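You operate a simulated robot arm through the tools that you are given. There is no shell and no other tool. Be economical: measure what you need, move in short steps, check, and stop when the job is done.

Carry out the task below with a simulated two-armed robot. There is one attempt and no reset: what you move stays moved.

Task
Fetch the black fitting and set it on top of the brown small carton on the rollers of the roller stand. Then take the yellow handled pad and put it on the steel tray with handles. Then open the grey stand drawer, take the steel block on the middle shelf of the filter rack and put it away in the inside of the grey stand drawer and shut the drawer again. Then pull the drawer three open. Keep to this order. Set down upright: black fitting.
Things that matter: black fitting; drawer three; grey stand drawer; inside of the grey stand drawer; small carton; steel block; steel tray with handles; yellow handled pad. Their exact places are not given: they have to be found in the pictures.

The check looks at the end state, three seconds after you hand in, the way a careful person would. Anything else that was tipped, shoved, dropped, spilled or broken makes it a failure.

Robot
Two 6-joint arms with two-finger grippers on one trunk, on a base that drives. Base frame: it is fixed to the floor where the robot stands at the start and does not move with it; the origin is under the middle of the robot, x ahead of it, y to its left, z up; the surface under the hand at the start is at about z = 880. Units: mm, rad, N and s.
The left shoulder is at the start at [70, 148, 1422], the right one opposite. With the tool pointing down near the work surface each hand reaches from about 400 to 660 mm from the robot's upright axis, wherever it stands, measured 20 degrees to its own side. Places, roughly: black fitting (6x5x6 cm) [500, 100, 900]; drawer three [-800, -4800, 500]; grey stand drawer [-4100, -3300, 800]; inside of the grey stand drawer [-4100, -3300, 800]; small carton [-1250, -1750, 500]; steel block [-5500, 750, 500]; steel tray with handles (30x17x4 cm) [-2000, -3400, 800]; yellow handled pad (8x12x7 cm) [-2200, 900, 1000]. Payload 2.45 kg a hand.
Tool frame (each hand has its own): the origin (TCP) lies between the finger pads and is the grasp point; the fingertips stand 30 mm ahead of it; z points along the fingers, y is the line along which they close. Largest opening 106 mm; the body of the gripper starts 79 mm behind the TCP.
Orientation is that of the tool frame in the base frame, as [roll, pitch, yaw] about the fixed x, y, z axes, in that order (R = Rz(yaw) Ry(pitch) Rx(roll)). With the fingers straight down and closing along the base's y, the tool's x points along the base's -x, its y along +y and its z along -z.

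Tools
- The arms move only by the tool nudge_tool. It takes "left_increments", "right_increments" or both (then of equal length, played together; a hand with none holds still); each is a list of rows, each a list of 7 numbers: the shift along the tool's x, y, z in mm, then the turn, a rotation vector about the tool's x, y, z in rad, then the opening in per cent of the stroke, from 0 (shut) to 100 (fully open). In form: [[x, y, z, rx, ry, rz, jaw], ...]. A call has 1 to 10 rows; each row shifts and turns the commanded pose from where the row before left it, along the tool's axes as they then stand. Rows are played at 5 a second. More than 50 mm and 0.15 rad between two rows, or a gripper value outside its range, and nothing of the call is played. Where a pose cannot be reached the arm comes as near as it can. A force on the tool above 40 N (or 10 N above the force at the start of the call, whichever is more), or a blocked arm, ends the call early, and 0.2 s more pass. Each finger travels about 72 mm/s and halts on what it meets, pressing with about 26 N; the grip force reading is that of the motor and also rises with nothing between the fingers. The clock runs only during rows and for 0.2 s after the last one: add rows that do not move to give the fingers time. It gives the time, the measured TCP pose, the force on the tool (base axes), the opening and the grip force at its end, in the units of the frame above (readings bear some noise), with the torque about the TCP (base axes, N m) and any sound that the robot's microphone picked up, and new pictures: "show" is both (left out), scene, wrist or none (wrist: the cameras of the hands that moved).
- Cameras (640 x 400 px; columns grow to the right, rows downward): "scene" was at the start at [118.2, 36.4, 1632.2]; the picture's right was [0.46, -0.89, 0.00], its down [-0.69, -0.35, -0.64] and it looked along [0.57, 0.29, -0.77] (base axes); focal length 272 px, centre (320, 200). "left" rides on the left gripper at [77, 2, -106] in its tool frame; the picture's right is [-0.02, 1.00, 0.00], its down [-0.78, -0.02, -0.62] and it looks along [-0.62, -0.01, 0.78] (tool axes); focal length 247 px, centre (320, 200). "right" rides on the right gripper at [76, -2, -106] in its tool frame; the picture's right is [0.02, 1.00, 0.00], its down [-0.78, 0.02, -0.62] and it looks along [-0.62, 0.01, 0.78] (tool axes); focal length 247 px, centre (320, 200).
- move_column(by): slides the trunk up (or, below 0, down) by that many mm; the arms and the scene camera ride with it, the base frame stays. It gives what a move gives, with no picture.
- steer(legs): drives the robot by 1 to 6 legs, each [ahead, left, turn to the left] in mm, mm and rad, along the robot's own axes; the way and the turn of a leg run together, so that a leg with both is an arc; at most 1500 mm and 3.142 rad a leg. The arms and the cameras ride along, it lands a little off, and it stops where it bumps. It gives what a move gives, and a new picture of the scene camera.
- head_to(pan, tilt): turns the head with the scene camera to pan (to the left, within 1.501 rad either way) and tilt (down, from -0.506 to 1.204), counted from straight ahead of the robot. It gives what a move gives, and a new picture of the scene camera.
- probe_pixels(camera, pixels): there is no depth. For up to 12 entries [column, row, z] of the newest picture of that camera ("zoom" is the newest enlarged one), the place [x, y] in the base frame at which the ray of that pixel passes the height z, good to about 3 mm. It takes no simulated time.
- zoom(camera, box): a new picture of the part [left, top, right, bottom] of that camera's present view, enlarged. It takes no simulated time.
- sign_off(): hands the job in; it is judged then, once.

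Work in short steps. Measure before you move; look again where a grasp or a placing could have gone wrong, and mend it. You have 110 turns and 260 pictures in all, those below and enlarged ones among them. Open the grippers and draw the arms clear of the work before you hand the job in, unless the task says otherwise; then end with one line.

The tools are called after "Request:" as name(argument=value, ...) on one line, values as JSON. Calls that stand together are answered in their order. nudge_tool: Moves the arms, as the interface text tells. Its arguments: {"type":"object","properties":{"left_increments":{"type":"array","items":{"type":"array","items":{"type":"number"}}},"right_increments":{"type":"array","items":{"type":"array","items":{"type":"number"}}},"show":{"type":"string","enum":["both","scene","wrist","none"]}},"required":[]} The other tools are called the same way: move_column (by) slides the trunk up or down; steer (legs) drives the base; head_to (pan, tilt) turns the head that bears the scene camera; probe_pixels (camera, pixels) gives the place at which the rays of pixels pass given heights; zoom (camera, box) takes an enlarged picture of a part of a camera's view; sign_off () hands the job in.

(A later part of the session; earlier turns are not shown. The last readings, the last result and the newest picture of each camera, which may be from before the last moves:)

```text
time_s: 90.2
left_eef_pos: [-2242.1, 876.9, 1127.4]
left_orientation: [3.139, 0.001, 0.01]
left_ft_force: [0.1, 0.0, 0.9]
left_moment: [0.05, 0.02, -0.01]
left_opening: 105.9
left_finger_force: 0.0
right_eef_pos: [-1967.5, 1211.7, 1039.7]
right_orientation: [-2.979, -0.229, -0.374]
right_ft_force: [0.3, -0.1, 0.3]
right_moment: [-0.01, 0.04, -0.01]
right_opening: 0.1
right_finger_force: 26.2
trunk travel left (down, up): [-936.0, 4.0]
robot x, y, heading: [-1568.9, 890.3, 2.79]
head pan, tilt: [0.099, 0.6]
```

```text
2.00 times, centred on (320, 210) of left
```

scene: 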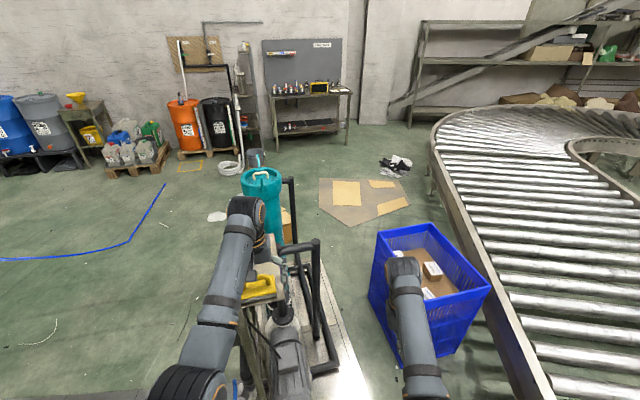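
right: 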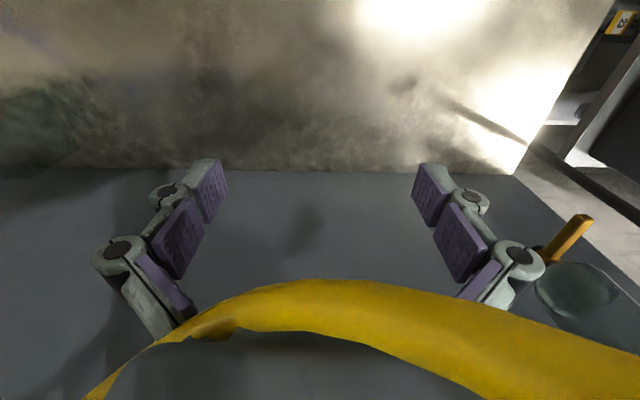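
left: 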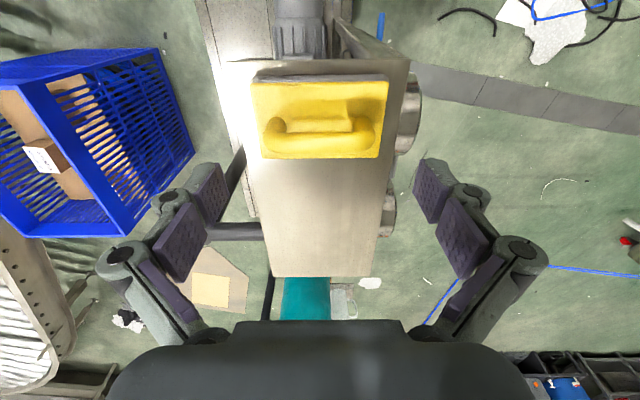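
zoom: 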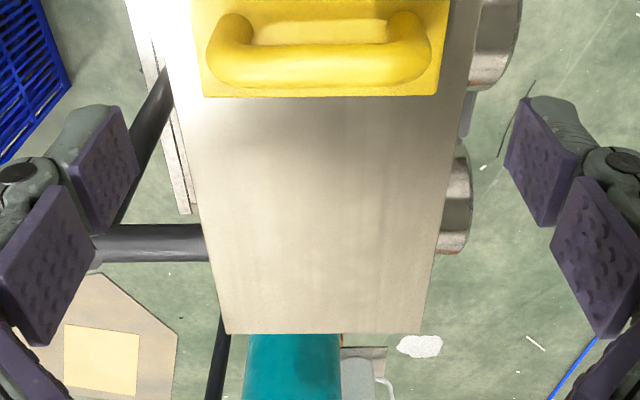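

The handle is right below the TCP and about 79 mm wide, so there is clearance on both sides. I descend to z≈1068 in guarded steps.

Request:
nudge_tool(left_increments=[[0, 0, 25, 0, 0, 0, 100], [0, 0, 20, 0, 0, 0, 100], [0, 0, 12, 0, 0, 0, 100], [0, 0, 0, 0, 0, 0, 100]], show="wrist")

```text
time_s: 91.2
left_eef_pos: [-2244.2, 879.1, 1071.0]
left_orientation: [3.14, -0.002, 0.009]
left_ft_force: [-0.6, -0.7, 0.1]
left_moment: [-0.03, 0.0, -0.03]
left_opening: 106.2
left_finger_force: 0.0
right_eef_pos: [-1968.3, 1210.1, 1038.4]
right_orientation: [-2.976, -0.231, -0.376]
right_ft_force: [-0.1, -0.1, 0.1]
right_moment: [0.0, 0.0, 0.01]
right_opening: 0.0
right_finger_force: 25.7
trunk travel left (down, up): [-936.0, 4.0]
robot x, y, heading: [-1566.7, 892.6, 2.788]
head pan, tilt: [0.099, 0.6]
```

left: 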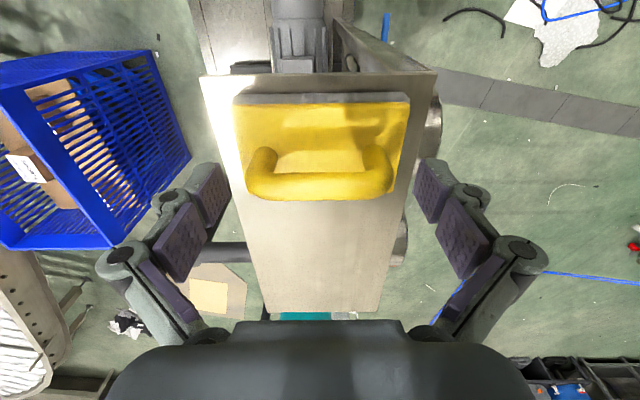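

The handle top is now at TCP height. I go 6 mm lower and close.

Request:
nudge_tool(left_increments=[[0, 0, 6, 0, 0, 0, 100], [0, 0, 0, 0, 0, 0, 85], [0, 0, 0, 0, 0, 0, 60], [0, 0, 0, 0, 0, 0, 50], [0, 0, 0, 0, 0, 0, 50], [0, 0, 0, 0, 0, 0, 50]], show="wrist")

```text
time_s: 92.6
left_eef_pos: [-2243.0, 878.4, 1065.1]
left_orientation: [3.139, -0.002, 0.009]
left_ft_force: [-1.0, 0.2, 3.0]
left_moment: [0.1, -0.01, 0.01]
left_opening: 86.8
left_finger_force: 25.9
right_eef_pos: [-1967.9, 1211.1, 1039.1]
right_orientation: [-2.975, -0.23, -0.374]
right_ft_force: [0.3, -0.3, -0.3]
right_moment: [0.0, -0.01, 0.02]
right_opening: 0.0
right_finger_force: 25.7
trunk travel left (down, up): [-936.0, 4.0]
robot x, y, heading: [-1564.0, 896.6, 2.793]
head pan, tilt: [0.099, 0.6]
```

left: 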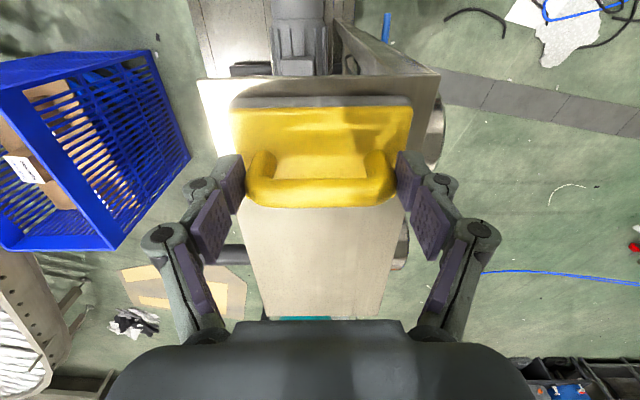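

Gripped at 87 mm with 26 N. I lift it 55 mm and check.

Request:
nudge_tool(left_increments=[[0, 0, -15, 0, 0, 0, 50], [0, 0, -25, 0, 0, 0, 50], [0, 0, -20, 0, 0, 0, 50], [0, 0, 0, 0, 0, 0, 50]], show="both")

```text
time_s: 93.6
left_eef_pos: [-2243.9, 877.4, 1124.7]
left_orientation: [3.14, -0.001, 0.01]
left_ft_force: [0.4, 0.0, -1.4]
left_moment: [0.02, -0.03, -0.01]
left_opening: 87.0
left_finger_force: 26.5
right_eef_pos: [-1967.6, 1210.8, 1037.9]
right_orientation: [-2.976, -0.23, -0.376]
right_ft_force: [-0.5, -0.2, -0.1]
right_moment: [0.0, -0.01, 0.0]
right_opening: 0.0
right_finger_force: 25.6
trunk travel left (down, up): [-936.0, 4.0]
robot x, y, heading: [-1566.9, 890.5, 2.796]
head pan, tilt: [0.099, 0.6]
```

scene: 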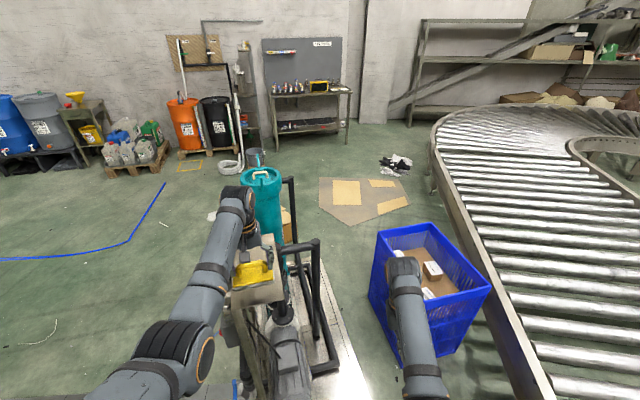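
left: 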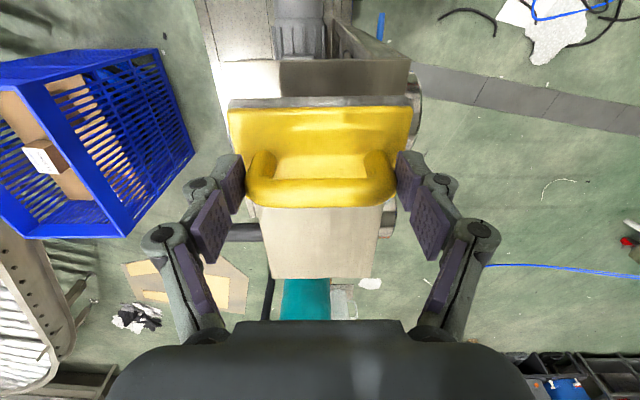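

The pad is held securely. I back out and head to open floor, then turn to face south and look for the tray table.

Request:
steer(legs=[[-350, 0, 0], [-909, 916, 0], [0, 0, 1.92]])

Request:
head_to(pan=-0.1, tilt=0.4)

```text
time_s: 106.6
left_eef_pos: [-433.2, -1030.9, 1124.7]
left_orientation: [3.139, -0.002, 1.942]
left_ft_force: [-0.1, -0.1, -1.0]
left_moment: [-0.01, 0.0, -0.01]
left_opening: 87.0
left_finger_force: 25.7
right_eef_pos: [-842.5, -893.4, 1039.2]
right_orientation: [-2.978, -0.23, 1.559]
right_ft_force: [-0.9, 0.4, 0.1]
right_moment: [-0.01, 0.0, -0.06]
right_opening: 0.2
right_finger_force: 25.8
trunk travel left (down, up): [-936.0, 4.0]
robot x, y, heading: [-688.1, -402.6, -1.561]
head pan, tilt: [0.099, 0.6]
```

scene: 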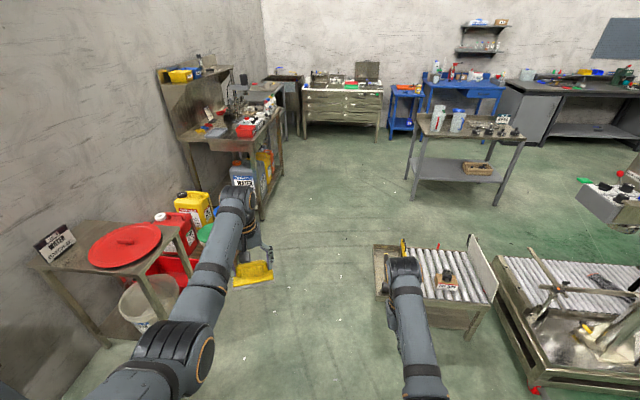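

```text
time_s: 107.4
left_eef_pos: [-432.7, -1031.3, 1125.9]
left_orientation: [3.14, -0.002, 1.942]
left_ft_force: [1.0, -0.2, -0.4]
left_moment: [0.02, 0.01, 0.01]
left_opening: 87.2
left_finger_force: 25.4
right_eef_pos: [-844.1, -892.1, 1038.2]
right_orientation: [-2.975, -0.23, 1.56]
right_ft_force: [0.3, 0.7, 0.5]
right_moment: [0.01, 0.02, -0.02]
right_opening: 0.0
right_finger_force: 26.5
trunk travel left (down, up): [-936.0, 4.0]
robot x, y, heading: [-687.7, -401.8, -1.558]
head pan, tilt: [-0.099, 0.4]
```

scene: 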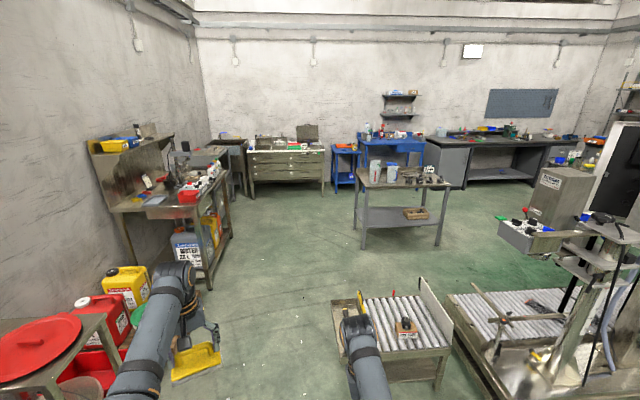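

The table with bottles stands at about (400,180). I zoom there to find the tray and probe the aisle.

Request:
zoom(camera="scene", box=[340, 130, 470, 260])

Request:
probe_pixels(camera="scene", pixels=[[365, 248, 0], [442, 245, 0], [370, 215, 0], [333, 305, 430], [210, 290, 0], [230, 240, 0], [355, 180, 800], [450, 185, 800], [324, 195, 0]])

```text
3.08 times, centred on (405, 195) of scene
```

zoom: 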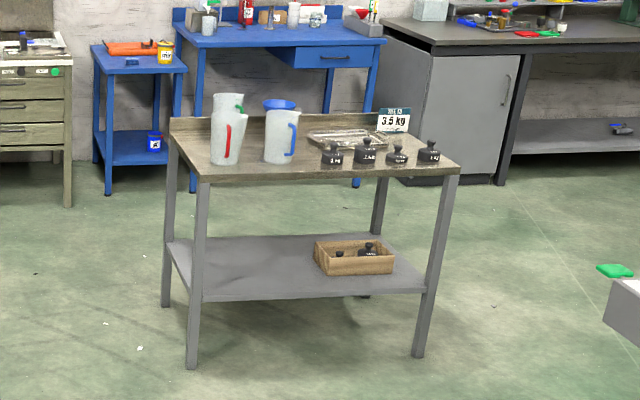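

```text
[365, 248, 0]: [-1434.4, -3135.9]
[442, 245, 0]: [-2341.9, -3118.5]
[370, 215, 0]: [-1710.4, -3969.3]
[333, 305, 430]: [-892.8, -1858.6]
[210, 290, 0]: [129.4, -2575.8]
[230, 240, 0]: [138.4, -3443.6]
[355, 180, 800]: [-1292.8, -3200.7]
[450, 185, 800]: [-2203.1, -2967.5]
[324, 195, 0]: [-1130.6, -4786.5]
```

The tray lies behind the black weights on the table, around (-2000,-3400). I drive down the east aisle to y≈-2450 and then look west.

Request:
steer(legs=[[0, 230, 0], [1450, 0, 0], [620, 0, 0]])

Request:
head_to(pan=-1.2, tilt=0.55)

```text
time_s: 119.1
left_eef_pos: [-162.3, -3114.5, 1125.1]
left_orientation: [3.141, -0.001, 1.953]
left_ft_force: [0.7, 1.0, -0.6]
left_moment: [0.01, -0.04, -0.01]
left_opening: 86.9
left_finger_force: 26.2
right_eef_pos: [-574.4, -2981.2, 1039.4]
right_orientation: [-2.976, -0.228, 1.573]
right_ft_force: [0.6, -0.1, 0.8]
right_moment: [-0.03, -0.02, 0.0]
right_opening: 0.0
right_finger_force: 25.8
trunk travel left (down, up): [-936.0, 4.0]
robot x, y, heading: [-427.1, -2489.3, -1.546]
head pan, tilt: [-0.099, 0.4]
```

scene: 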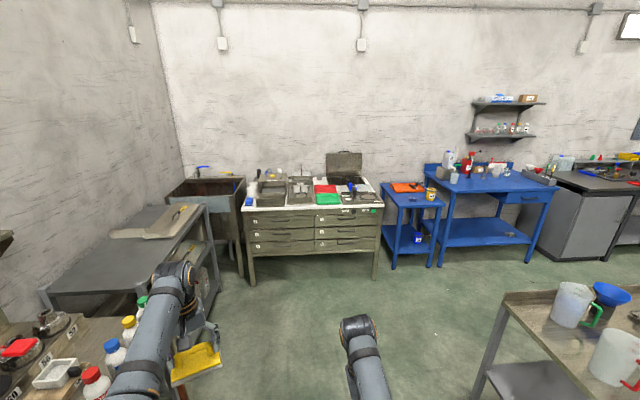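

```text
time_s: 120.4
left_eef_pos: [-161.5, -3116.7, 1125.7]
left_orientation: [3.141, -0.001, 1.953]
left_ft_force: [0.4, 0.0, -1.0]
left_moment: [0.03, 0.02, -0.05]
left_opening: 87.1
left_finger_force: 26.2
right_eef_pos: [-574.9, -2983.1, 1040.1]
right_orientation: [-2.975, -0.229, 1.569]
right_ft_force: [0.0, -0.7, -0.5]
right_moment: [0.01, -0.04, -0.01]
right_opening: 0.0
right_finger_force: 26.0
trunk travel left (down, up): [-936.0, 4.0]
robot x, y, heading: [-424.5, -2491.1, -1.54]
head pan, tilt: [-1.201, 0.55]
```

scene: 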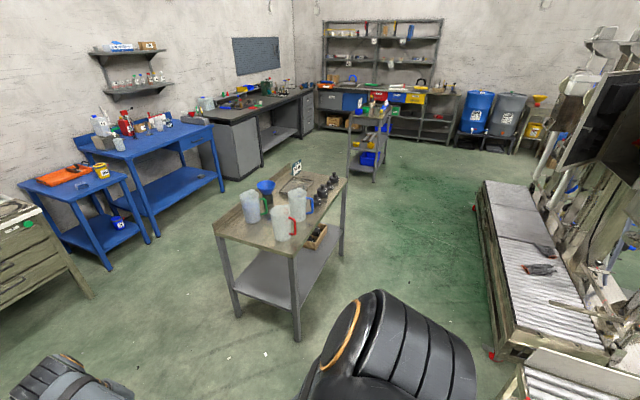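

I can see the table, the machine's south side and, further on, the cart. I probe the key points.

Request:
probe_pixels(camera="scene", pixels=[[297, 340, 0], [340, 256, 0], [237, 313, 0], [298, 180, 800], [346, 180, 800], [290, 255, 800], [212, 220, 800], [297, 160, 800], [510, 350, 0], [483, 200, 0], [335, 190, 800]])

Request:
zoom(camera="scene", box=[200, 140, 360, 260])

```text
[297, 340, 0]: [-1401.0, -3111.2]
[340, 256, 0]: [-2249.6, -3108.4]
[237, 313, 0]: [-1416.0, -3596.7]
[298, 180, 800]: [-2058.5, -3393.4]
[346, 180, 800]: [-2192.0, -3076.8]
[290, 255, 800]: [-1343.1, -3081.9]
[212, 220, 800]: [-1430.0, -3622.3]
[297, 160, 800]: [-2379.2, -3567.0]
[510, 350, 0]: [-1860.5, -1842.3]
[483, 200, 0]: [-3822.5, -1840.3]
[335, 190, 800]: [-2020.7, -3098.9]
```

```text
3.33 times, centred on (280, 200) of scene
```

zoom: 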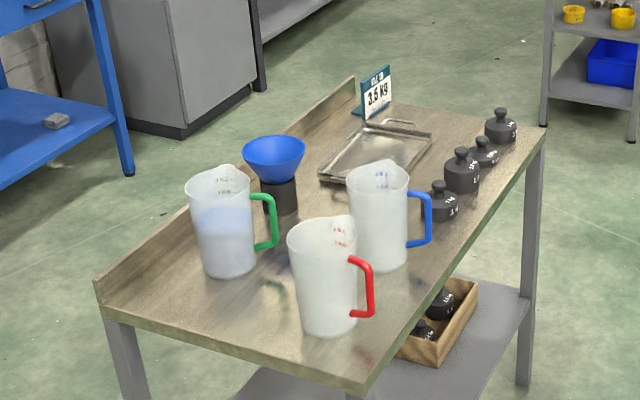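

The table spans x -1400..-2280 with its front edge at y≈-3090, and the tray is near (-2020,-3270) behind the weights. I back up a little so the pad passes clear of the jugs, then strafe west.

Request:
steer(legs=[[-150, 0, -0.03], [0, -908, 0], [0, -908, 0]])

Request:
head_to(pan=0.3, tilt=0.75)

```text
time_s: 130.5
left_eef_pos: [-2001.6, -2959.9, 1125.5]
left_orientation: [3.141, -0.001, 1.913]
left_ft_force: [-0.6, 0.1, -1.6]
left_moment: [-0.01, 0.03, 0.01]
left_opening: 87.0
left_finger_force: 26.1
right_eef_pos: [-2407.7, -2808.5, 1039.1]
right_orientation: [-2.976, -0.231, 1.529]
right_ft_force: [0.1, 0.1, 0.6]
right_moment: [0.03, 0.01, 0.0]
right_opening: 0.2
right_finger_force: 26.4
trunk travel left (down, up): [-936.0, 4.0]
robot x, y, heading: [-2239.2, -2326.6, -1.589]
head pan, tilt: [-1.201, 0.55]
```

scene: 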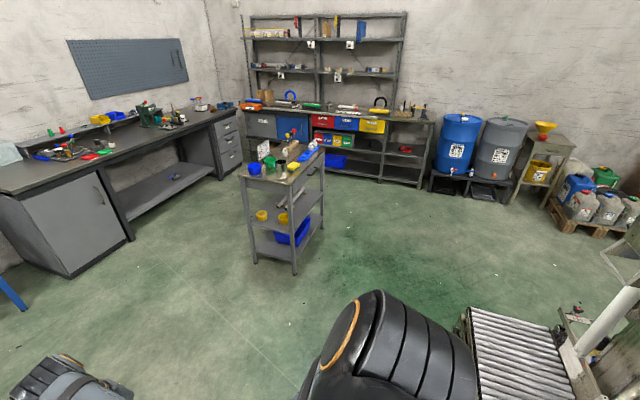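

```text
time_s: 132.1
left_eef_pos: [-2001.5, -2957.9, 1125.8]
left_orientation: [3.14, -0.001, 1.912]
left_ft_force: [0.0, -1.2, -0.7]
left_moment: [-0.02, -0.01, 0.03]
left_opening: 87.0
left_finger_force: 25.6
right_eef_pos: [-2409.4, -2809.7, 1037.9]
right_orientation: [-2.975, -0.23, 1.528]
right_ft_force: [-0.6, -0.2, -0.2]
right_moment: [-0.01, 0.01, 0.0]
right_opening: 0.0
right_finger_force: 26.1
trunk travel left (down, up): [-936.0, 4.0]
robot x, y, heading: [-2238.4, -2325.7, -1.587]
head pan, tilt: [0.3, 0.75]
```

scene: 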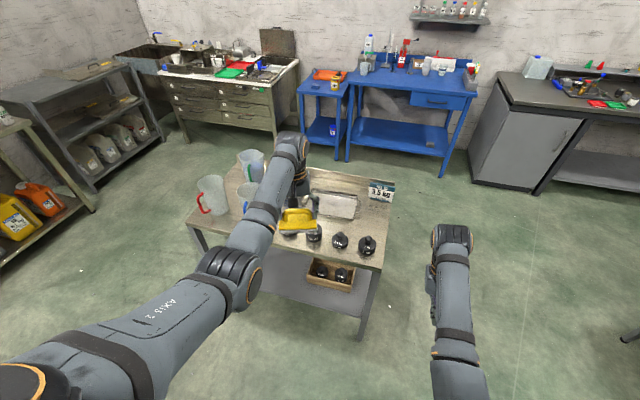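

The tray is at about (332,204). I zoom and probe it and the table height.

Request:
zoom(camera="scene", box=[270, 170, 410, 260])

Request:
probe_pixels(camera="scene", pixels=[[332, 204, 800], [332, 204, 830], [380, 271, 800], [390, 195, 800], [361, 340, 0], [392, 270, 0], [309, 195, 800], [358, 197, 800], [355, 218, 800]])

Request:
zoom(camera="left", box=[0, 0, 640, 400])

```text
4.44 times, centred on (340, 215) of scene
```

zoom: 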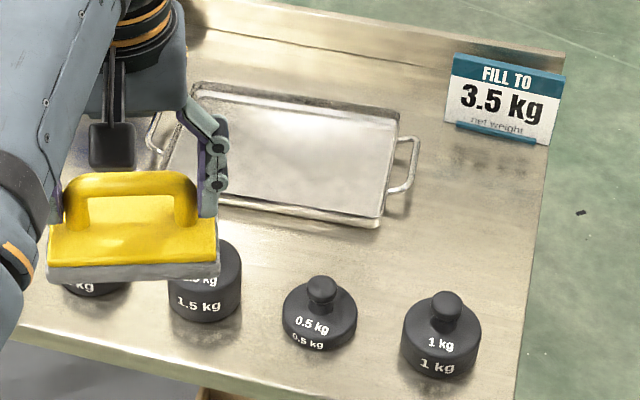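

```text
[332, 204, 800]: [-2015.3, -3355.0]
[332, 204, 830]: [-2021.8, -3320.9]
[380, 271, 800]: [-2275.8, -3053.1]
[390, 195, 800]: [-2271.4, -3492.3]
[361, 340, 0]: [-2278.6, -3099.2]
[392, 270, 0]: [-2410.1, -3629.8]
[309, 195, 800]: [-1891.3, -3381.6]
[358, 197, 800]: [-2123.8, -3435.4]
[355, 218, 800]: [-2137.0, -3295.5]
```

```text
1.00 times, centred on (320, 200) of left (not enlarged: the box is as wide or as high as the picture)
```

zoom: 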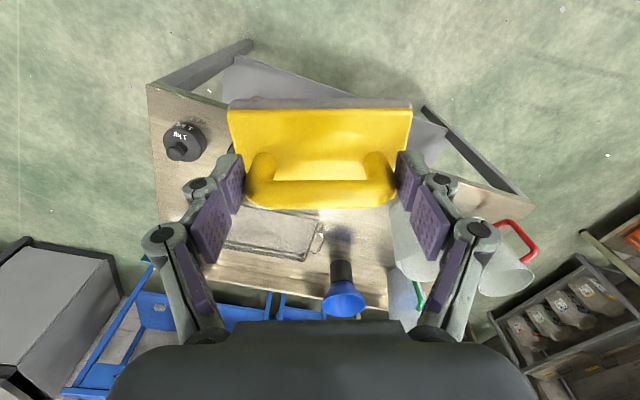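

Both views agree on the tray centre at about (-2010,-3375), surface z≈780. I drive ahead 415 mm, which leaves about 340 mm from the robot's axis to the table edge.

Request:
steer(legs=[[415, 31, 0.0]])

Request:
head_to(pan=0.3, tilt=0.95)

```text
time_s: 134.7
left_eef_pos: [-1979.2, -3378.7, 1125.5]
left_orientation: [3.141, 0.0, 1.911]
left_ft_force: [0.5, 0.2, -0.5]
left_moment: [0.01, -0.03, 0.03]
left_opening: 86.8
left_finger_force: 26.3
right_eef_pos: [-2384.5, -3227.4, 1039.9]
right_orientation: [-2.977, -0.227, 1.527]
right_ft_force: [-0.8, 0.8, -0.6]
right_moment: [0.0, 0.01, -0.01]
right_opening: 0.3
right_finger_force: 26.0
trunk travel left (down, up): [-936.0, 4.0]
robot x, y, heading: [-2213.8, -2747.2, -1.584]
head pan, tilt: [0.3, 0.75]
```

scene: 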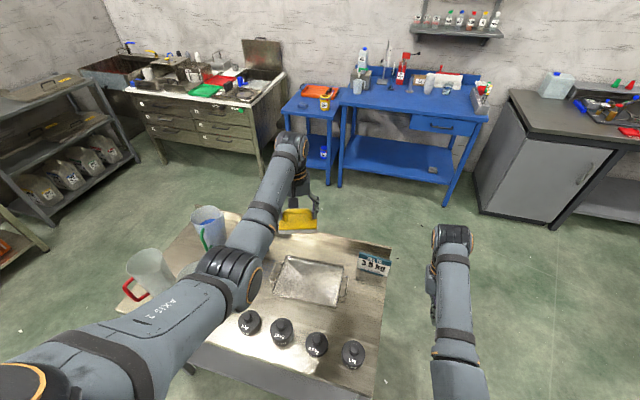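

```text
time_s: 135.4
left_eef_pos: [-1980.0, -3380.5, 1125.4]
left_orientation: [3.141, -0.002, 1.913]
left_ft_force: [0.0, -0.5, -1.0]
left_moment: [0.0, 0.01, 0.0]
left_opening: 87.0
left_finger_force: 25.8
right_eef_pos: [-2385.3, -3229.5, 1038.6]
right_orientation: [-2.975, -0.231, 1.527]
right_ft_force: [-0.7, -0.6, 0.6]
right_moment: [-0.01, 0.03, 0.01]
right_opening: 0.0
right_finger_force: 26.2
trunk travel left (down, up): [-936.0, 4.0]
robot x, y, heading: [-2211.4, -2746.8, -1.59]
head pan, tilt: [0.3, 0.949]
```

scene: 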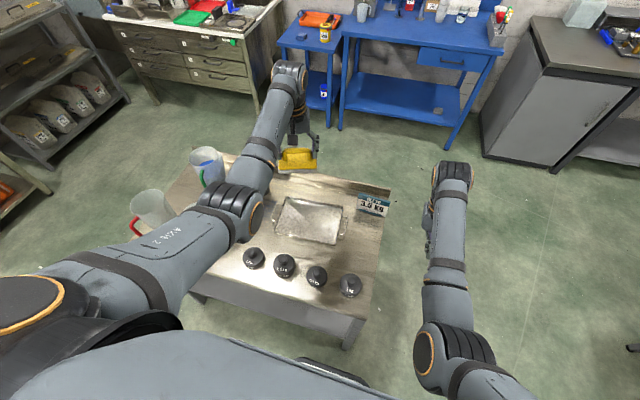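

The tray is now clear at about (311,221). I probe its corners at the tray height.

Request:
zoom(camera="scene", box=[240, 160, 400, 260])

Request:
probe_pixels(camera="scene", pixels=[[311, 221, 780], [311, 221, 800], [286, 198, 790], [342, 208, 790], [334, 245, 790], [276, 233, 790], [311, 221, 760]])

Request:
zoom(camera="left", box=[0, 0, 640, 400])

```text
4.00 times, centred on (320, 210) of scene
```

zoom: 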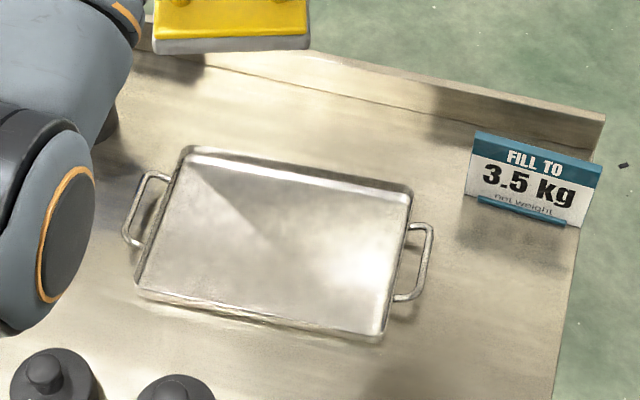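

```text
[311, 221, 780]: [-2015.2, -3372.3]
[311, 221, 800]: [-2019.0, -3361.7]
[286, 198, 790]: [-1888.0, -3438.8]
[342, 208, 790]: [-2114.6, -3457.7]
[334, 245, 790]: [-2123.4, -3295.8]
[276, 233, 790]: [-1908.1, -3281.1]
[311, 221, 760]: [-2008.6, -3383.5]
```

```text
1.00 times, centred on (320, 200) of left (not enlarged: the box is as wide or as high as the picture)
```

zoom: 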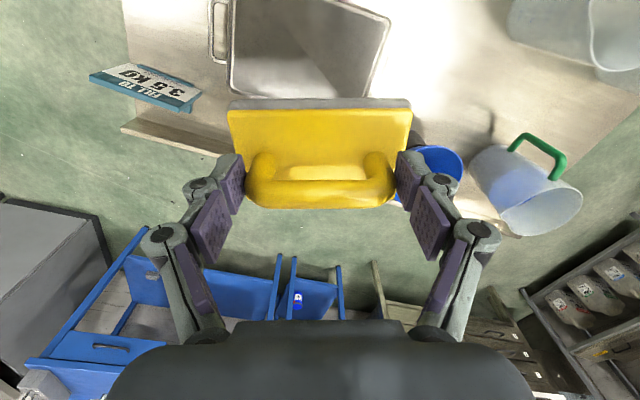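

The tray body is about 225×160 mm, centred at (-2013,-3370) and turned slightly. I align the pad to it, shift over the centre and descend to z≈900.

Request:
nudge_tool(left_increments=[[7, -16, 0, 0, 0, 0.134, 50], [8, -16, 0, 0, 0, 0.133, 50], [0, 0, 45, 0, 0, 0, 50], [0, 0, 45, 0, 0, 0, 50], [0, 0, 45, 0, 0, 0, 50], [0, 0, 45, 0, 0, 0, 50], [0, 0, 45, 0, 0, 0, 50], [0, 0, 0, 0, 0, 0, 50]])

```text
time_s: 137.2
left_eef_pos: [-2014.6, -3356.7, 931.2]
left_orientation: [3.142, -0.002, 1.644]
left_ft_force: [1.1, 0.4, -0.3]
left_moment: [0.01, 0.02, 0.02]
left_opening: 86.9
left_finger_force: 26.3
left hand out of reach, approached as far as the arm can: row 6, 7
right_eef_pos: [-2386.4, -3227.6, 1039.3]
right_orientation: [-2.975, -0.231, 1.526]
right_ft_force: [0.6, 0.0, 0.4]
right_moment: [-0.01, -0.03, 0.02]
right_opening: 0.0
right_finger_force: 26.6
trunk travel left (down, up): [-936.0, 4.0]
robot x, y, heading: [-2215.3, -2745.8, -1.586]
head pan, tilt: [0.3, 0.949]
```

scene: 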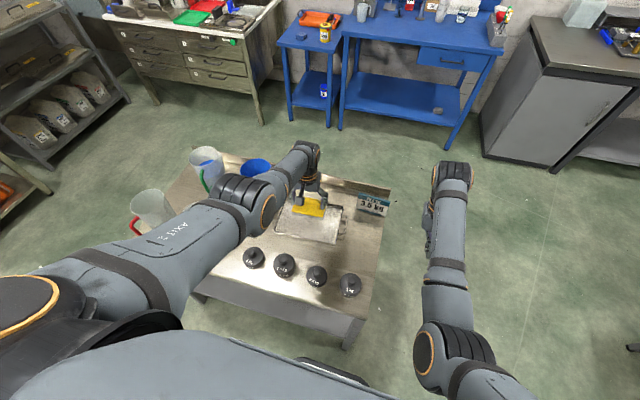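
left: 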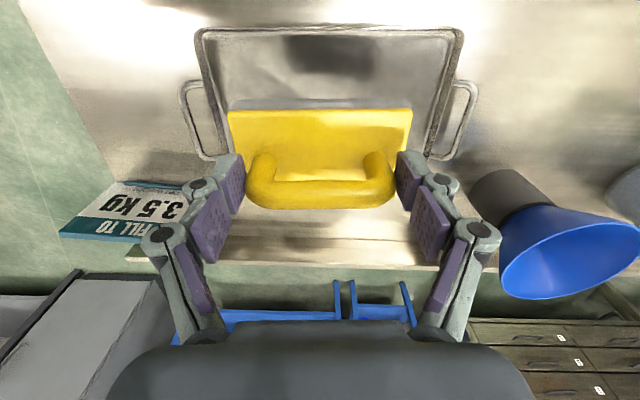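

The arm is at its reach limit, so I lower the trunk by 65 mm. The right hand stays at about 975, over free space.

Request:
move_column(by=-65)

Request:
nudge_tool(left_increments=[[-8, 0, 0, 0, 0, 0, 50], [0, 0, 0, 0, 0, 0, 50]], show="both")

```text
time_s: 138.3
left_eef_pos: [-2015.4, -3356.4, 866.1]
left_orientation: [3.141, -0.002, 1.645]
left_ft_force: [0.5, 0.0, -1.4]
left_moment: [0.0, 0.01, -0.02]
left_opening: 87.0
left_finger_force: 26.2
right_eef_pos: [-2384.8, -3228.2, 973.2]
right_orientation: [-2.977, -0.228, 1.527]
right_ft_force: [-0.1, -0.1, 0.2]
right_moment: [0.0, 0.02, 0.04]
right_opening: 0.0
right_finger_force: 26.6
trunk travel left (down, up): [-871.0, 69.0]
robot x, y, heading: [-2218.3, -2746.7, -1.586]
head pan, tilt: [0.3, 0.949]
```

```text
time_s: 138.9
left_eef_pos: [-2014.7, -3358.4, 870.5]
left_orientation: [3.139, -0.002, 1.645]
left_ft_force: [-0.7, -0.6, -0.5]
left_moment: [-0.03, 0.03, -0.01]
left_opening: 86.7
left_finger_force: 25.4
left hand out of reach, approached as far as the arm can: row 1
right_eef_pos: [-2385.0, -3229.3, 973.9]
right_orientation: [-2.976, -0.232, 1.527]
right_ft_force: [0.6, 0.4, 0.4]
right_moment: [0.01, 0.03, -0.01]
right_opening: 0.1
right_finger_force: 25.8
trunk travel left (down, up): [-871.0, 69.0]
robot x, y, heading: [-2218.2, -2745.3, -1.589]
head pan, tilt: [0.3, 0.949]
```

scene: 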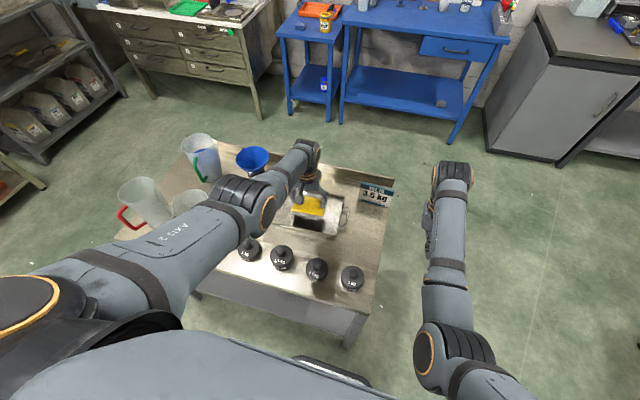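
left: 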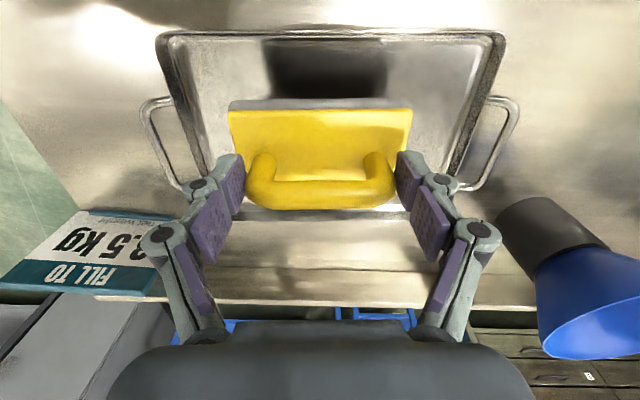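

The pad is inside the tray outline and well centred. I lower the trunk another 16 mm and finish with small arm steps to contact.

Request:
move_column(by=-16)

Request:
move_column(by=-6)

```text
time_s: 139.5
left_eef_pos: [-2013.8, -3357.9, 852.9]
left_orientation: [3.139, -0.002, 1.643]
left_ft_force: [0.1, -0.1, -1.3]
left_moment: [-0.02, 0.0, 0.0]
left_opening: 86.7
left_finger_force: 25.5
right_eef_pos: [-2385.1, -3229.6, 958.8]
right_orientation: [-2.975, -0.23, 1.526]
right_ft_force: [0.6, 0.4, 0.0]
right_moment: [-0.01, -0.05, 0.0]
right_opening: 0.0
right_finger_force: 25.7
trunk travel left (down, up): [-855.0, 85.0]
robot x, y, heading: [-2215.3, -2749.6, -1.593]
head pan, tilt: [0.3, 0.949]
```

```text
time_s: 140.0
left_eef_pos: [-2014.3, -3358.2, 847.3]
left_orientation: [3.139, -0.002, 1.643]
left_ft_force: [0.1, 0.5, -1.9]
left_moment: [-0.01, 0.0, -0.01]
left_opening: 87.0
left_finger_force: 26.1
right_eef_pos: [-2385.9, -3229.6, 951.6]
right_orientation: [-2.976, -0.231, 1.527]
right_ft_force: [0.2, -0.1, -0.3]
right_moment: [0.01, 0.02, 0.02]
right_opening: 0.0
right_finger_force: 26.5
trunk travel left (down, up): [-849.0, 91.0]
robot x, y, heading: [-2216.9, -2744.5, -1.587]
head pan, tilt: [0.3, 0.949]
```

No contact yet at 847. I continue with small downward steps of the hand and watch the force.

Request:
nudge_tool(left_increments=[[0, 0, 4, 0, 0, 0, 50], [0, 0, 4, 0, 0, 0, 50], [0, 0, 4, 0, 0, 0, 50], [0, 0, 0, 0, 0, 0, 50]], show="wrist")

```text
time_s: 141.0
left_eef_pos: [-2013.1, -3353.9, 838.5]
left_orientation: [3.14, -0.001, 1.644]
left_ft_force: [-0.4, -0.6, -1.3]
left_moment: [0.04, 0.01, 0.01]
left_opening: 86.7
left_finger_force: 25.7
left hand out of reach, approached as far as the arm can: row 2
right_eef_pos: [-2385.8, -3228.3, 951.7]
right_orientation: [-2.976, -0.231, 1.527]
right_ft_force: [-0.6, -0.1, 0.1]
right_moment: [0.02, -0.02, 0.01]
right_opening: 0.0
right_finger_force: 25.8
trunk travel left (down, up): [-849.0, 91.0]
robot x, y, heading: [-2217.2, -2745.9, -1.593]
head pan, tilt: [0.3, 0.949]
```

left: 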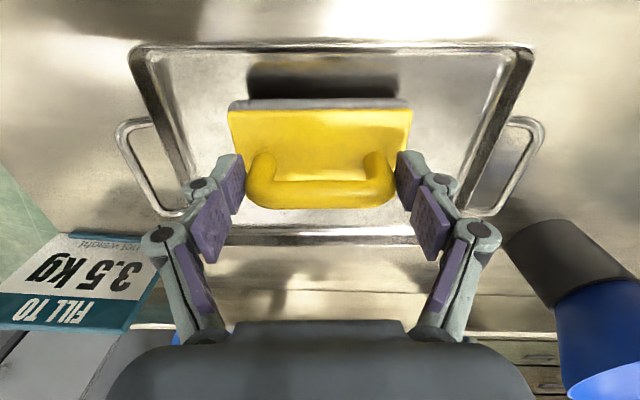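

The pad is still slightly above the floor of the tray and well centred. I keep lowering in small trunk steps.

Request:
move_column(by=-8)

Request:
move_column(by=-6)

Request:
zoom(camera="left", box=[160, 60, 480, 260])

```text
time_s: 141.6
left_eef_pos: [-2013.2, -3352.8, 830.1]
left_orientation: [3.14, -0.001, 1.644]
left_ft_force: [-0.2, -0.2, -0.8]
left_moment: [0.03, 0.01, -0.01]
left_opening: 87.2
left_finger_force: 25.7
right_eef_pos: [-2384.5, -3229.7, 944.1]
right_orientation: [-2.975, -0.232, 1.53]
right_ft_force: [0.1, 0.7, -0.2]
right_moment: [-0.02, 0.04, -0.01]
right_opening: 0.1
right_finger_force: 25.8
trunk travel left (down, up): [-841.0, 99.0]
robot x, y, heading: [-2215.1, -2744.8, -1.589]
head pan, tilt: [0.3, 0.949]
```

```text
time_s: 142.2
left_eef_pos: [-2013.3, -3353.9, 825.0]
left_orientation: [3.139, -0.004, 1.643]
left_ft_force: [0.4, -0.6, -1.2]
left_moment: [0.01, 0.01, 0.02]
left_opening: 87.2
left_finger_force: 26.4
right_eef_pos: [-2385.4, -3229.3, 937.6]
right_orientation: [-2.976, -0.231, 1.528]
right_ft_force: [-0.5, 0.2, 0.7]
right_moment: [-0.03, -0.02, -0.01]
right_opening: 0.1
right_finger_force: 25.9
trunk travel left (down, up): [-835.0, 105.0]
robot x, y, heading: [-2215.2, -2747.6, -1.592]
head pan, tilt: [0.3, 0.949]
```

```text
2.00 times, centred on (320, 160) of left
```

zoom: 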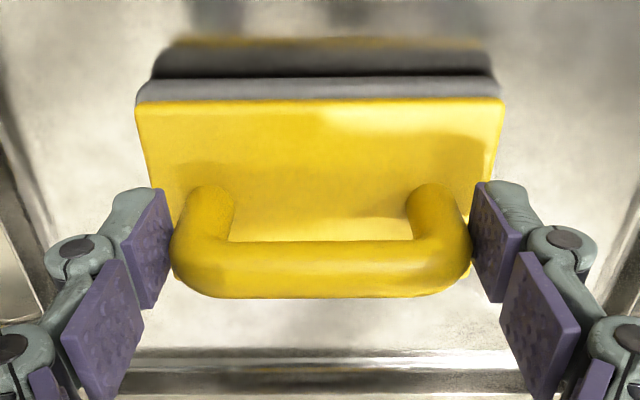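

The reflection shows only a few millimetres left, so I lower in 3 mm steps.

Request:
move_column(by=-4)

Request:
move_column(by=-3)

Request:
zoom(camera="left", box=[160, 60, 480, 260])

```text
time_s: 142.7
left_eef_pos: [-2014.9, -3352.5, 824.2]
left_orientation: [3.139, 0.003, 1.644]
left_ft_force: [2.3, 1.1, 17.8]
left_moment: [0.11, 0.1, -0.05]
left_opening: 87.1
left_finger_force: 25.7
right_eef_pos: [-2385.6, -3228.2, 934.8]
right_orientation: [-2.976, -0.228, 1.527]
right_ft_force: [0.6, 0.4, 0.1]
right_moment: [0.0, -0.03, -0.01]
right_opening: 0.0
right_finger_force: 26.5
trunk travel left (down, up): [-831.0, 109.0]
robot x, y, heading: [-2216.6, -2742.0, -1.589]
head pan, tilt: [0.3, 0.949]
```

```text
time_s: 143.2
left_eef_pos: [-2013.2, -3353.7, 821.1]
left_orientation: [3.138, 0.005, 1.644]
left_ft_force: [2.4, -3.3, 22.2]
left_moment: [-0.2, -0.11, 0.03]
left_opening: 87.6
left_finger_force: 25.6
right_eef_pos: [-2385.4, -3227.3, 931.5]
right_orientation: [-2.979, -0.228, 1.527]
right_ft_force: [0.3, -0.4, -0.6]
right_moment: [0.01, -0.01, 0.02]
right_opening: 0.0
right_finger_force: 26.1
trunk travel left (down, up): [-828.0, 112.0]
robot x, y, heading: [-2215.6, -2744.3, -1.59]
head pan, tilt: [0.3, 0.949]
```

```text
2.00 times, centred on (320, 160) of left
```

zoom: 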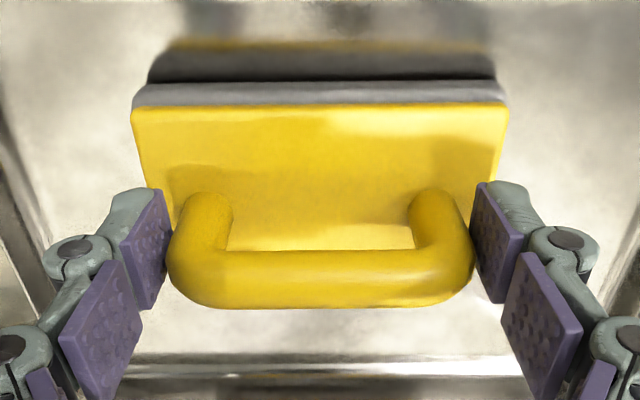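

Contact is confirmed at 18–22 N. I open fully and rise by trunk, straight up.

Request:
nudge_tool(left_increments=[[0, 0, -2, 0, 0, 0, 84], [0, 0, 0, 0, 0, 0, 92], [0, 0, 0, 0, 0, 0, 100], [0, 0, 0, 0, 0, 0, 100]], show="wrist")

Request:
move_column(by=60)

Request:
zoom(camera="left", box=[0, 0, 640, 400])

```text
time_s: 144.2
left_eef_pos: [-2013.3, -3353.8, 820.2]
left_orientation: [3.14, -0.002, 1.644]
left_ft_force: [0.4, -0.2, -0.1]
left_moment: [0.0, 0.01, 0.02]
left_opening: 105.9
left_finger_force: 0.1
right_eef_pos: [-2385.4, -3228.3, 931.0]
right_orientation: [-2.976, -0.23, 1.527]
right_ft_force: [-0.2, -0.2, -0.2]
right_moment: [0.0, -0.01, -0.01]
right_opening: 0.5
right_finger_force: 26.1
trunk travel left (down, up): [-828.0, 112.0]
robot x, y, heading: [-2212.5, -2746.9, -1.589]
head pan, tilt: [0.3, 0.949]
```

left: 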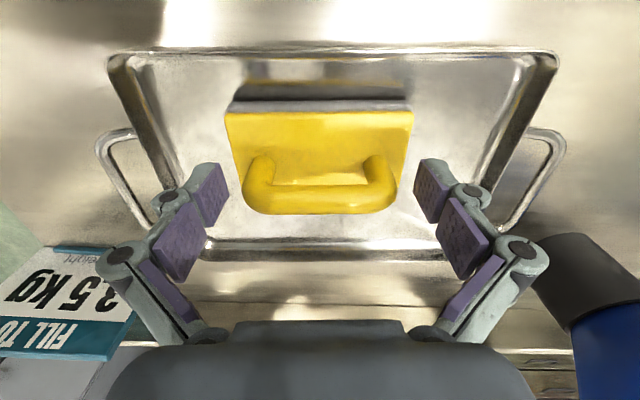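

```text
time_s: 145.2
left_eef_pos: [-2013.6, -3352.9, 879.9]
left_orientation: [3.14, -0.002, 1.645]
left_ft_force: [0.2, -0.4, -0.2]
left_moment: [0.01, -0.04, -0.01]
left_opening: 106.0
left_finger_force: 0.1
right_eef_pos: [-2386.2, -3228.9, 989.5]
right_orientation: [-2.977, -0.229, 1.527]
right_ft_force: [0.2, -0.4, -0.8]
right_moment: [0.02, -0.02, -0.02]
right_opening: 0.0
right_finger_force: 25.7
trunk travel left (down, up): [-888.0, 52.0]
robot x, y, heading: [-2214.9, -2746.3, -1.59]
head pan, tilt: [0.3, 0.949]
```

```text
1.00 times, centred on (320, 200) of left (not enlarged: the box is as wide or as high as the picture)
```

zoom: 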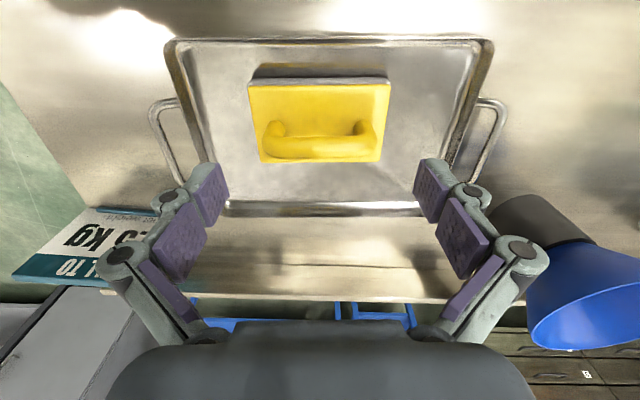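

The pad rests flat in the tray. I raise the trunk, back off, and turn west towards the grey stand.

Request:
move_column(by=50)

Request:
steer(legs=[[-400, 0, 0], [0, 0, -1.55]])

Request:
head_to(pan=0.1, tilt=0.45)

```text
time_s: 146.1
left_eef_pos: [-2014.2, -3353.9, 930.0]
left_orientation: [3.141, -0.002, 1.643]
left_ft_force: [1.2, 0.2, 0.5]
left_moment: [-0.03, -0.01, -0.01]
left_opening: 105.9
left_finger_force: 0.0
right_eef_pos: [-2385.3, -3230.3, 1040.4]
right_orientation: [-2.975, -0.231, 1.528]
right_ft_force: [0.6, 0.1, 0.2]
right_moment: [-0.02, 0.0, -0.02]
right_opening: 0.0
right_finger_force: 26.0
trunk travel left (down, up): [-938.0, 2.0]
robot x, y, heading: [-2216.5, -2748.5, -1.584]
head pan, tilt: [0.3, 0.949]
```

```text
time_s: 152.4
left_eef_pos: [-2817.9, -2543.0, 930.4]
left_orientation: [3.14, -0.003, 0.055]
left_ft_force: [0.6, -0.3, -0.3]
left_moment: [0.02, 0.01, 0.02]
left_opening: 106.0
left_finger_force: 0.1
right_eef_pos: [-2687.6, -2174.9, 1040.9]
right_orientation: [-2.976, -0.23, -0.064]
right_ft_force: [-0.4, -0.2, -0.6]
right_moment: [-0.05, 0.01, 0.01]
right_opening: 0.0
right_finger_force: 26.1
trunk travel left (down, up): [-938.0, 2.0]
robot x, y, heading: [-2207.7, -2349.9, 3.106]
head pan, tilt: [0.3, 0.949]
```

scene: 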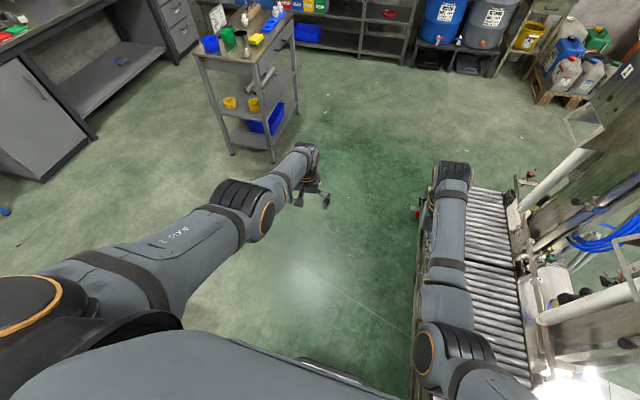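

```text
time_s: 153.4
left_eef_pos: [-2818.8, -2543.5, 929.3]
left_orientation: [3.14, -0.003, 0.057]
left_ft_force: [0.1, -0.1, 0.2]
left_moment: [0.03, 0.01, -0.01]
left_opening: 106.0
left_finger_force: 0.1
right_eef_pos: [-2686.3, -2173.3, 1041.8]
right_orientation: [-2.977, -0.229, -0.064]
right_ft_force: [-0.5, -0.8, -0.4]
right_moment: [-0.03, -0.01, 0.02]
right_opening: 0.0
right_finger_force: 25.7
trunk travel left (down, up): [-938.0, 2.0]
robot x, y, heading: [-2209.4, -2355.1, 3.106]
head pan, tilt: [0.099, 0.45]
```

scene: 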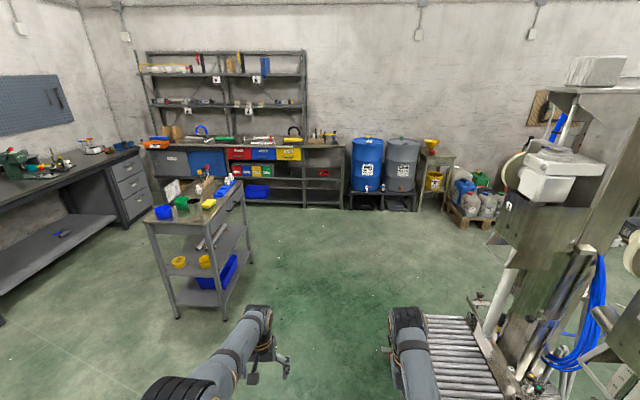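

The grey stand is at about (200,240), and a drawer front seems to face right on it. I zoom and probe.

Request:
zoom(camera="scene", box=[120, 160, 280, 330])

Request:
probe_pixels(camera="scene", pixels=[[176, 318, 0], [224, 320, 0], [250, 262, 0], [200, 233, 800], [146, 222, 800], [242, 182, 800], [145, 218, 0]])

```text
2.35 times, centred on (200, 245) of scene
```

zoom: 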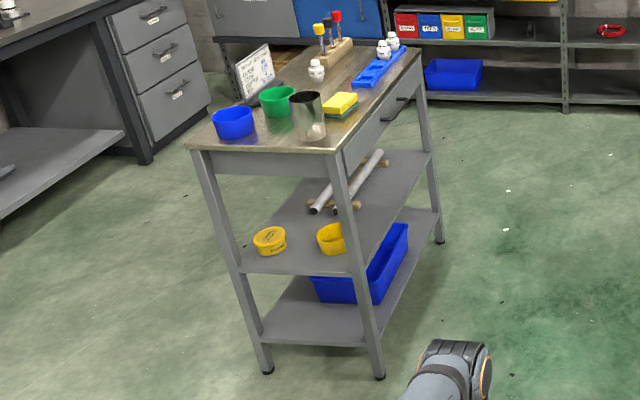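

```text
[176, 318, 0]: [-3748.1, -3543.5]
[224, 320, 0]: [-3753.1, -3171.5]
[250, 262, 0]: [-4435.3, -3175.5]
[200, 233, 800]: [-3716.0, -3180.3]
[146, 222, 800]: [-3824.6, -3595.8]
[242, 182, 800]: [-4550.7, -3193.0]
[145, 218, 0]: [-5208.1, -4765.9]
```

The stand spans x -3750..-4435, and the drawer front faces north at y≈-3170. I drive west along the free aisle and turn to face it.

Request:
steer(legs=[[1030, 0, 0], [1030, 0, 0], [0, 0, 1.6]])

Request:
head_to(pan=0.25, tilt=0.75)

```text
time_s: 167.4
left_eef_pos: [-4028.0, -2884.1, 929.9]
left_orientation: [3.14, -0.002, 1.654]
left_ft_force: [-0.1, -0.1, -1.0]
left_moment: [0.01, 0.02, 0.01]
left_opening: 105.8
left_finger_force: 0.0
right_eef_pos: [-4401.5, -2763.6, 1040.7]
right_orientation: [-2.976, -0.231, 1.534]
right_ft_force: [-0.1, -0.1, 0.1]
right_moment: [0.01, 0.01, 0.0]
right_opening: 0.0
right_finger_force: 25.9
trunk travel left (down, up): [-938.0, 2.0]
robot x, y, heading: [-4239.7, -2280.5, -1.579]
head pan, tilt: [0.099, 0.45]
```

scene: 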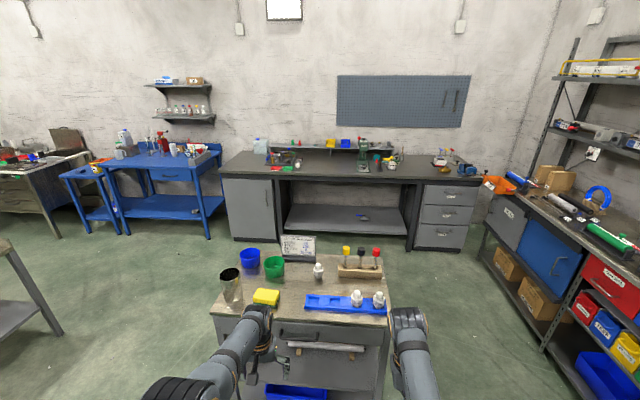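

```text
time_s: 168.2
left_eef_pos: [-4030.3, -2883.6, 931.0]
left_orientation: [3.14, -0.002, 1.653]
left_ft_force: [0.1, -0.1, -0.2]
left_moment: [0.0, 0.02, -0.01]
left_opening: 106.1
left_finger_force: 0.1
right_eef_pos: [-4402.0, -2763.8, 1041.3]
right_orientation: [-2.977, -0.23, 1.535]
right_ft_force: [-0.2, -0.7, -0.2]
right_moment: [0.02, 0.01, -0.05]
right_opening: 0.2
right_finger_force: 26.5
trunk travel left (down, up): [-938.0, 2.0]
robot x, y, heading: [-4238.2, -2279.9, -1.579]
head pan, tilt: [0.25, 0.75]
```

scene: 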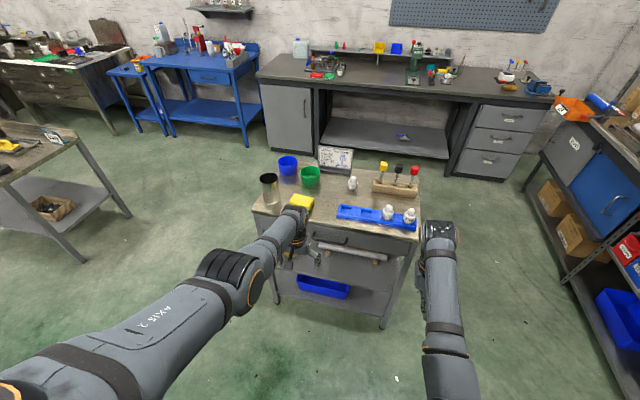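

The drawer's handle is at about (334,238). I enlarge it and probe it.

Request:
zoom(camera="scene", box=[290, 200, 418, 280])

Request:
probe_pixels(camera="scene", pixels=[[334, 238, 750], [334, 238, 720], [334, 238, 780], [310, 231, 750], [408, 250, 750], [311, 226, 800], [411, 242, 800], [278, 303, 0], [382, 328, 0]])

```text
5.00 times, centred on (354, 240) of scene
```

zoom: 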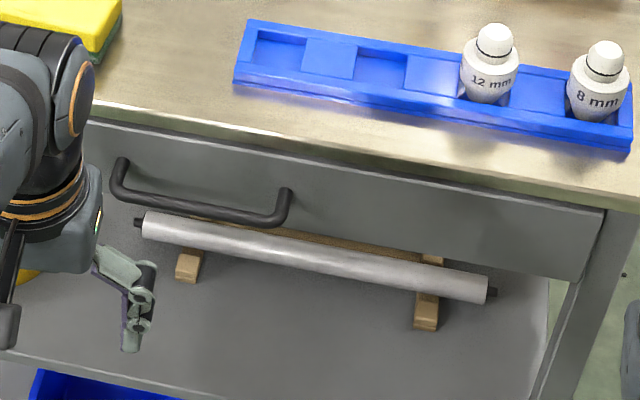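

```text
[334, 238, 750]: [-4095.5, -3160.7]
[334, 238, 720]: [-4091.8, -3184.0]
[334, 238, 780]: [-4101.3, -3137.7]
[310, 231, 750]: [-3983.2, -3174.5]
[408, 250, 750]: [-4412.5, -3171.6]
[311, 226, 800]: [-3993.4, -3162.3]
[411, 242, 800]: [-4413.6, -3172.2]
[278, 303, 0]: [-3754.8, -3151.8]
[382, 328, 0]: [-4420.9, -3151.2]
```

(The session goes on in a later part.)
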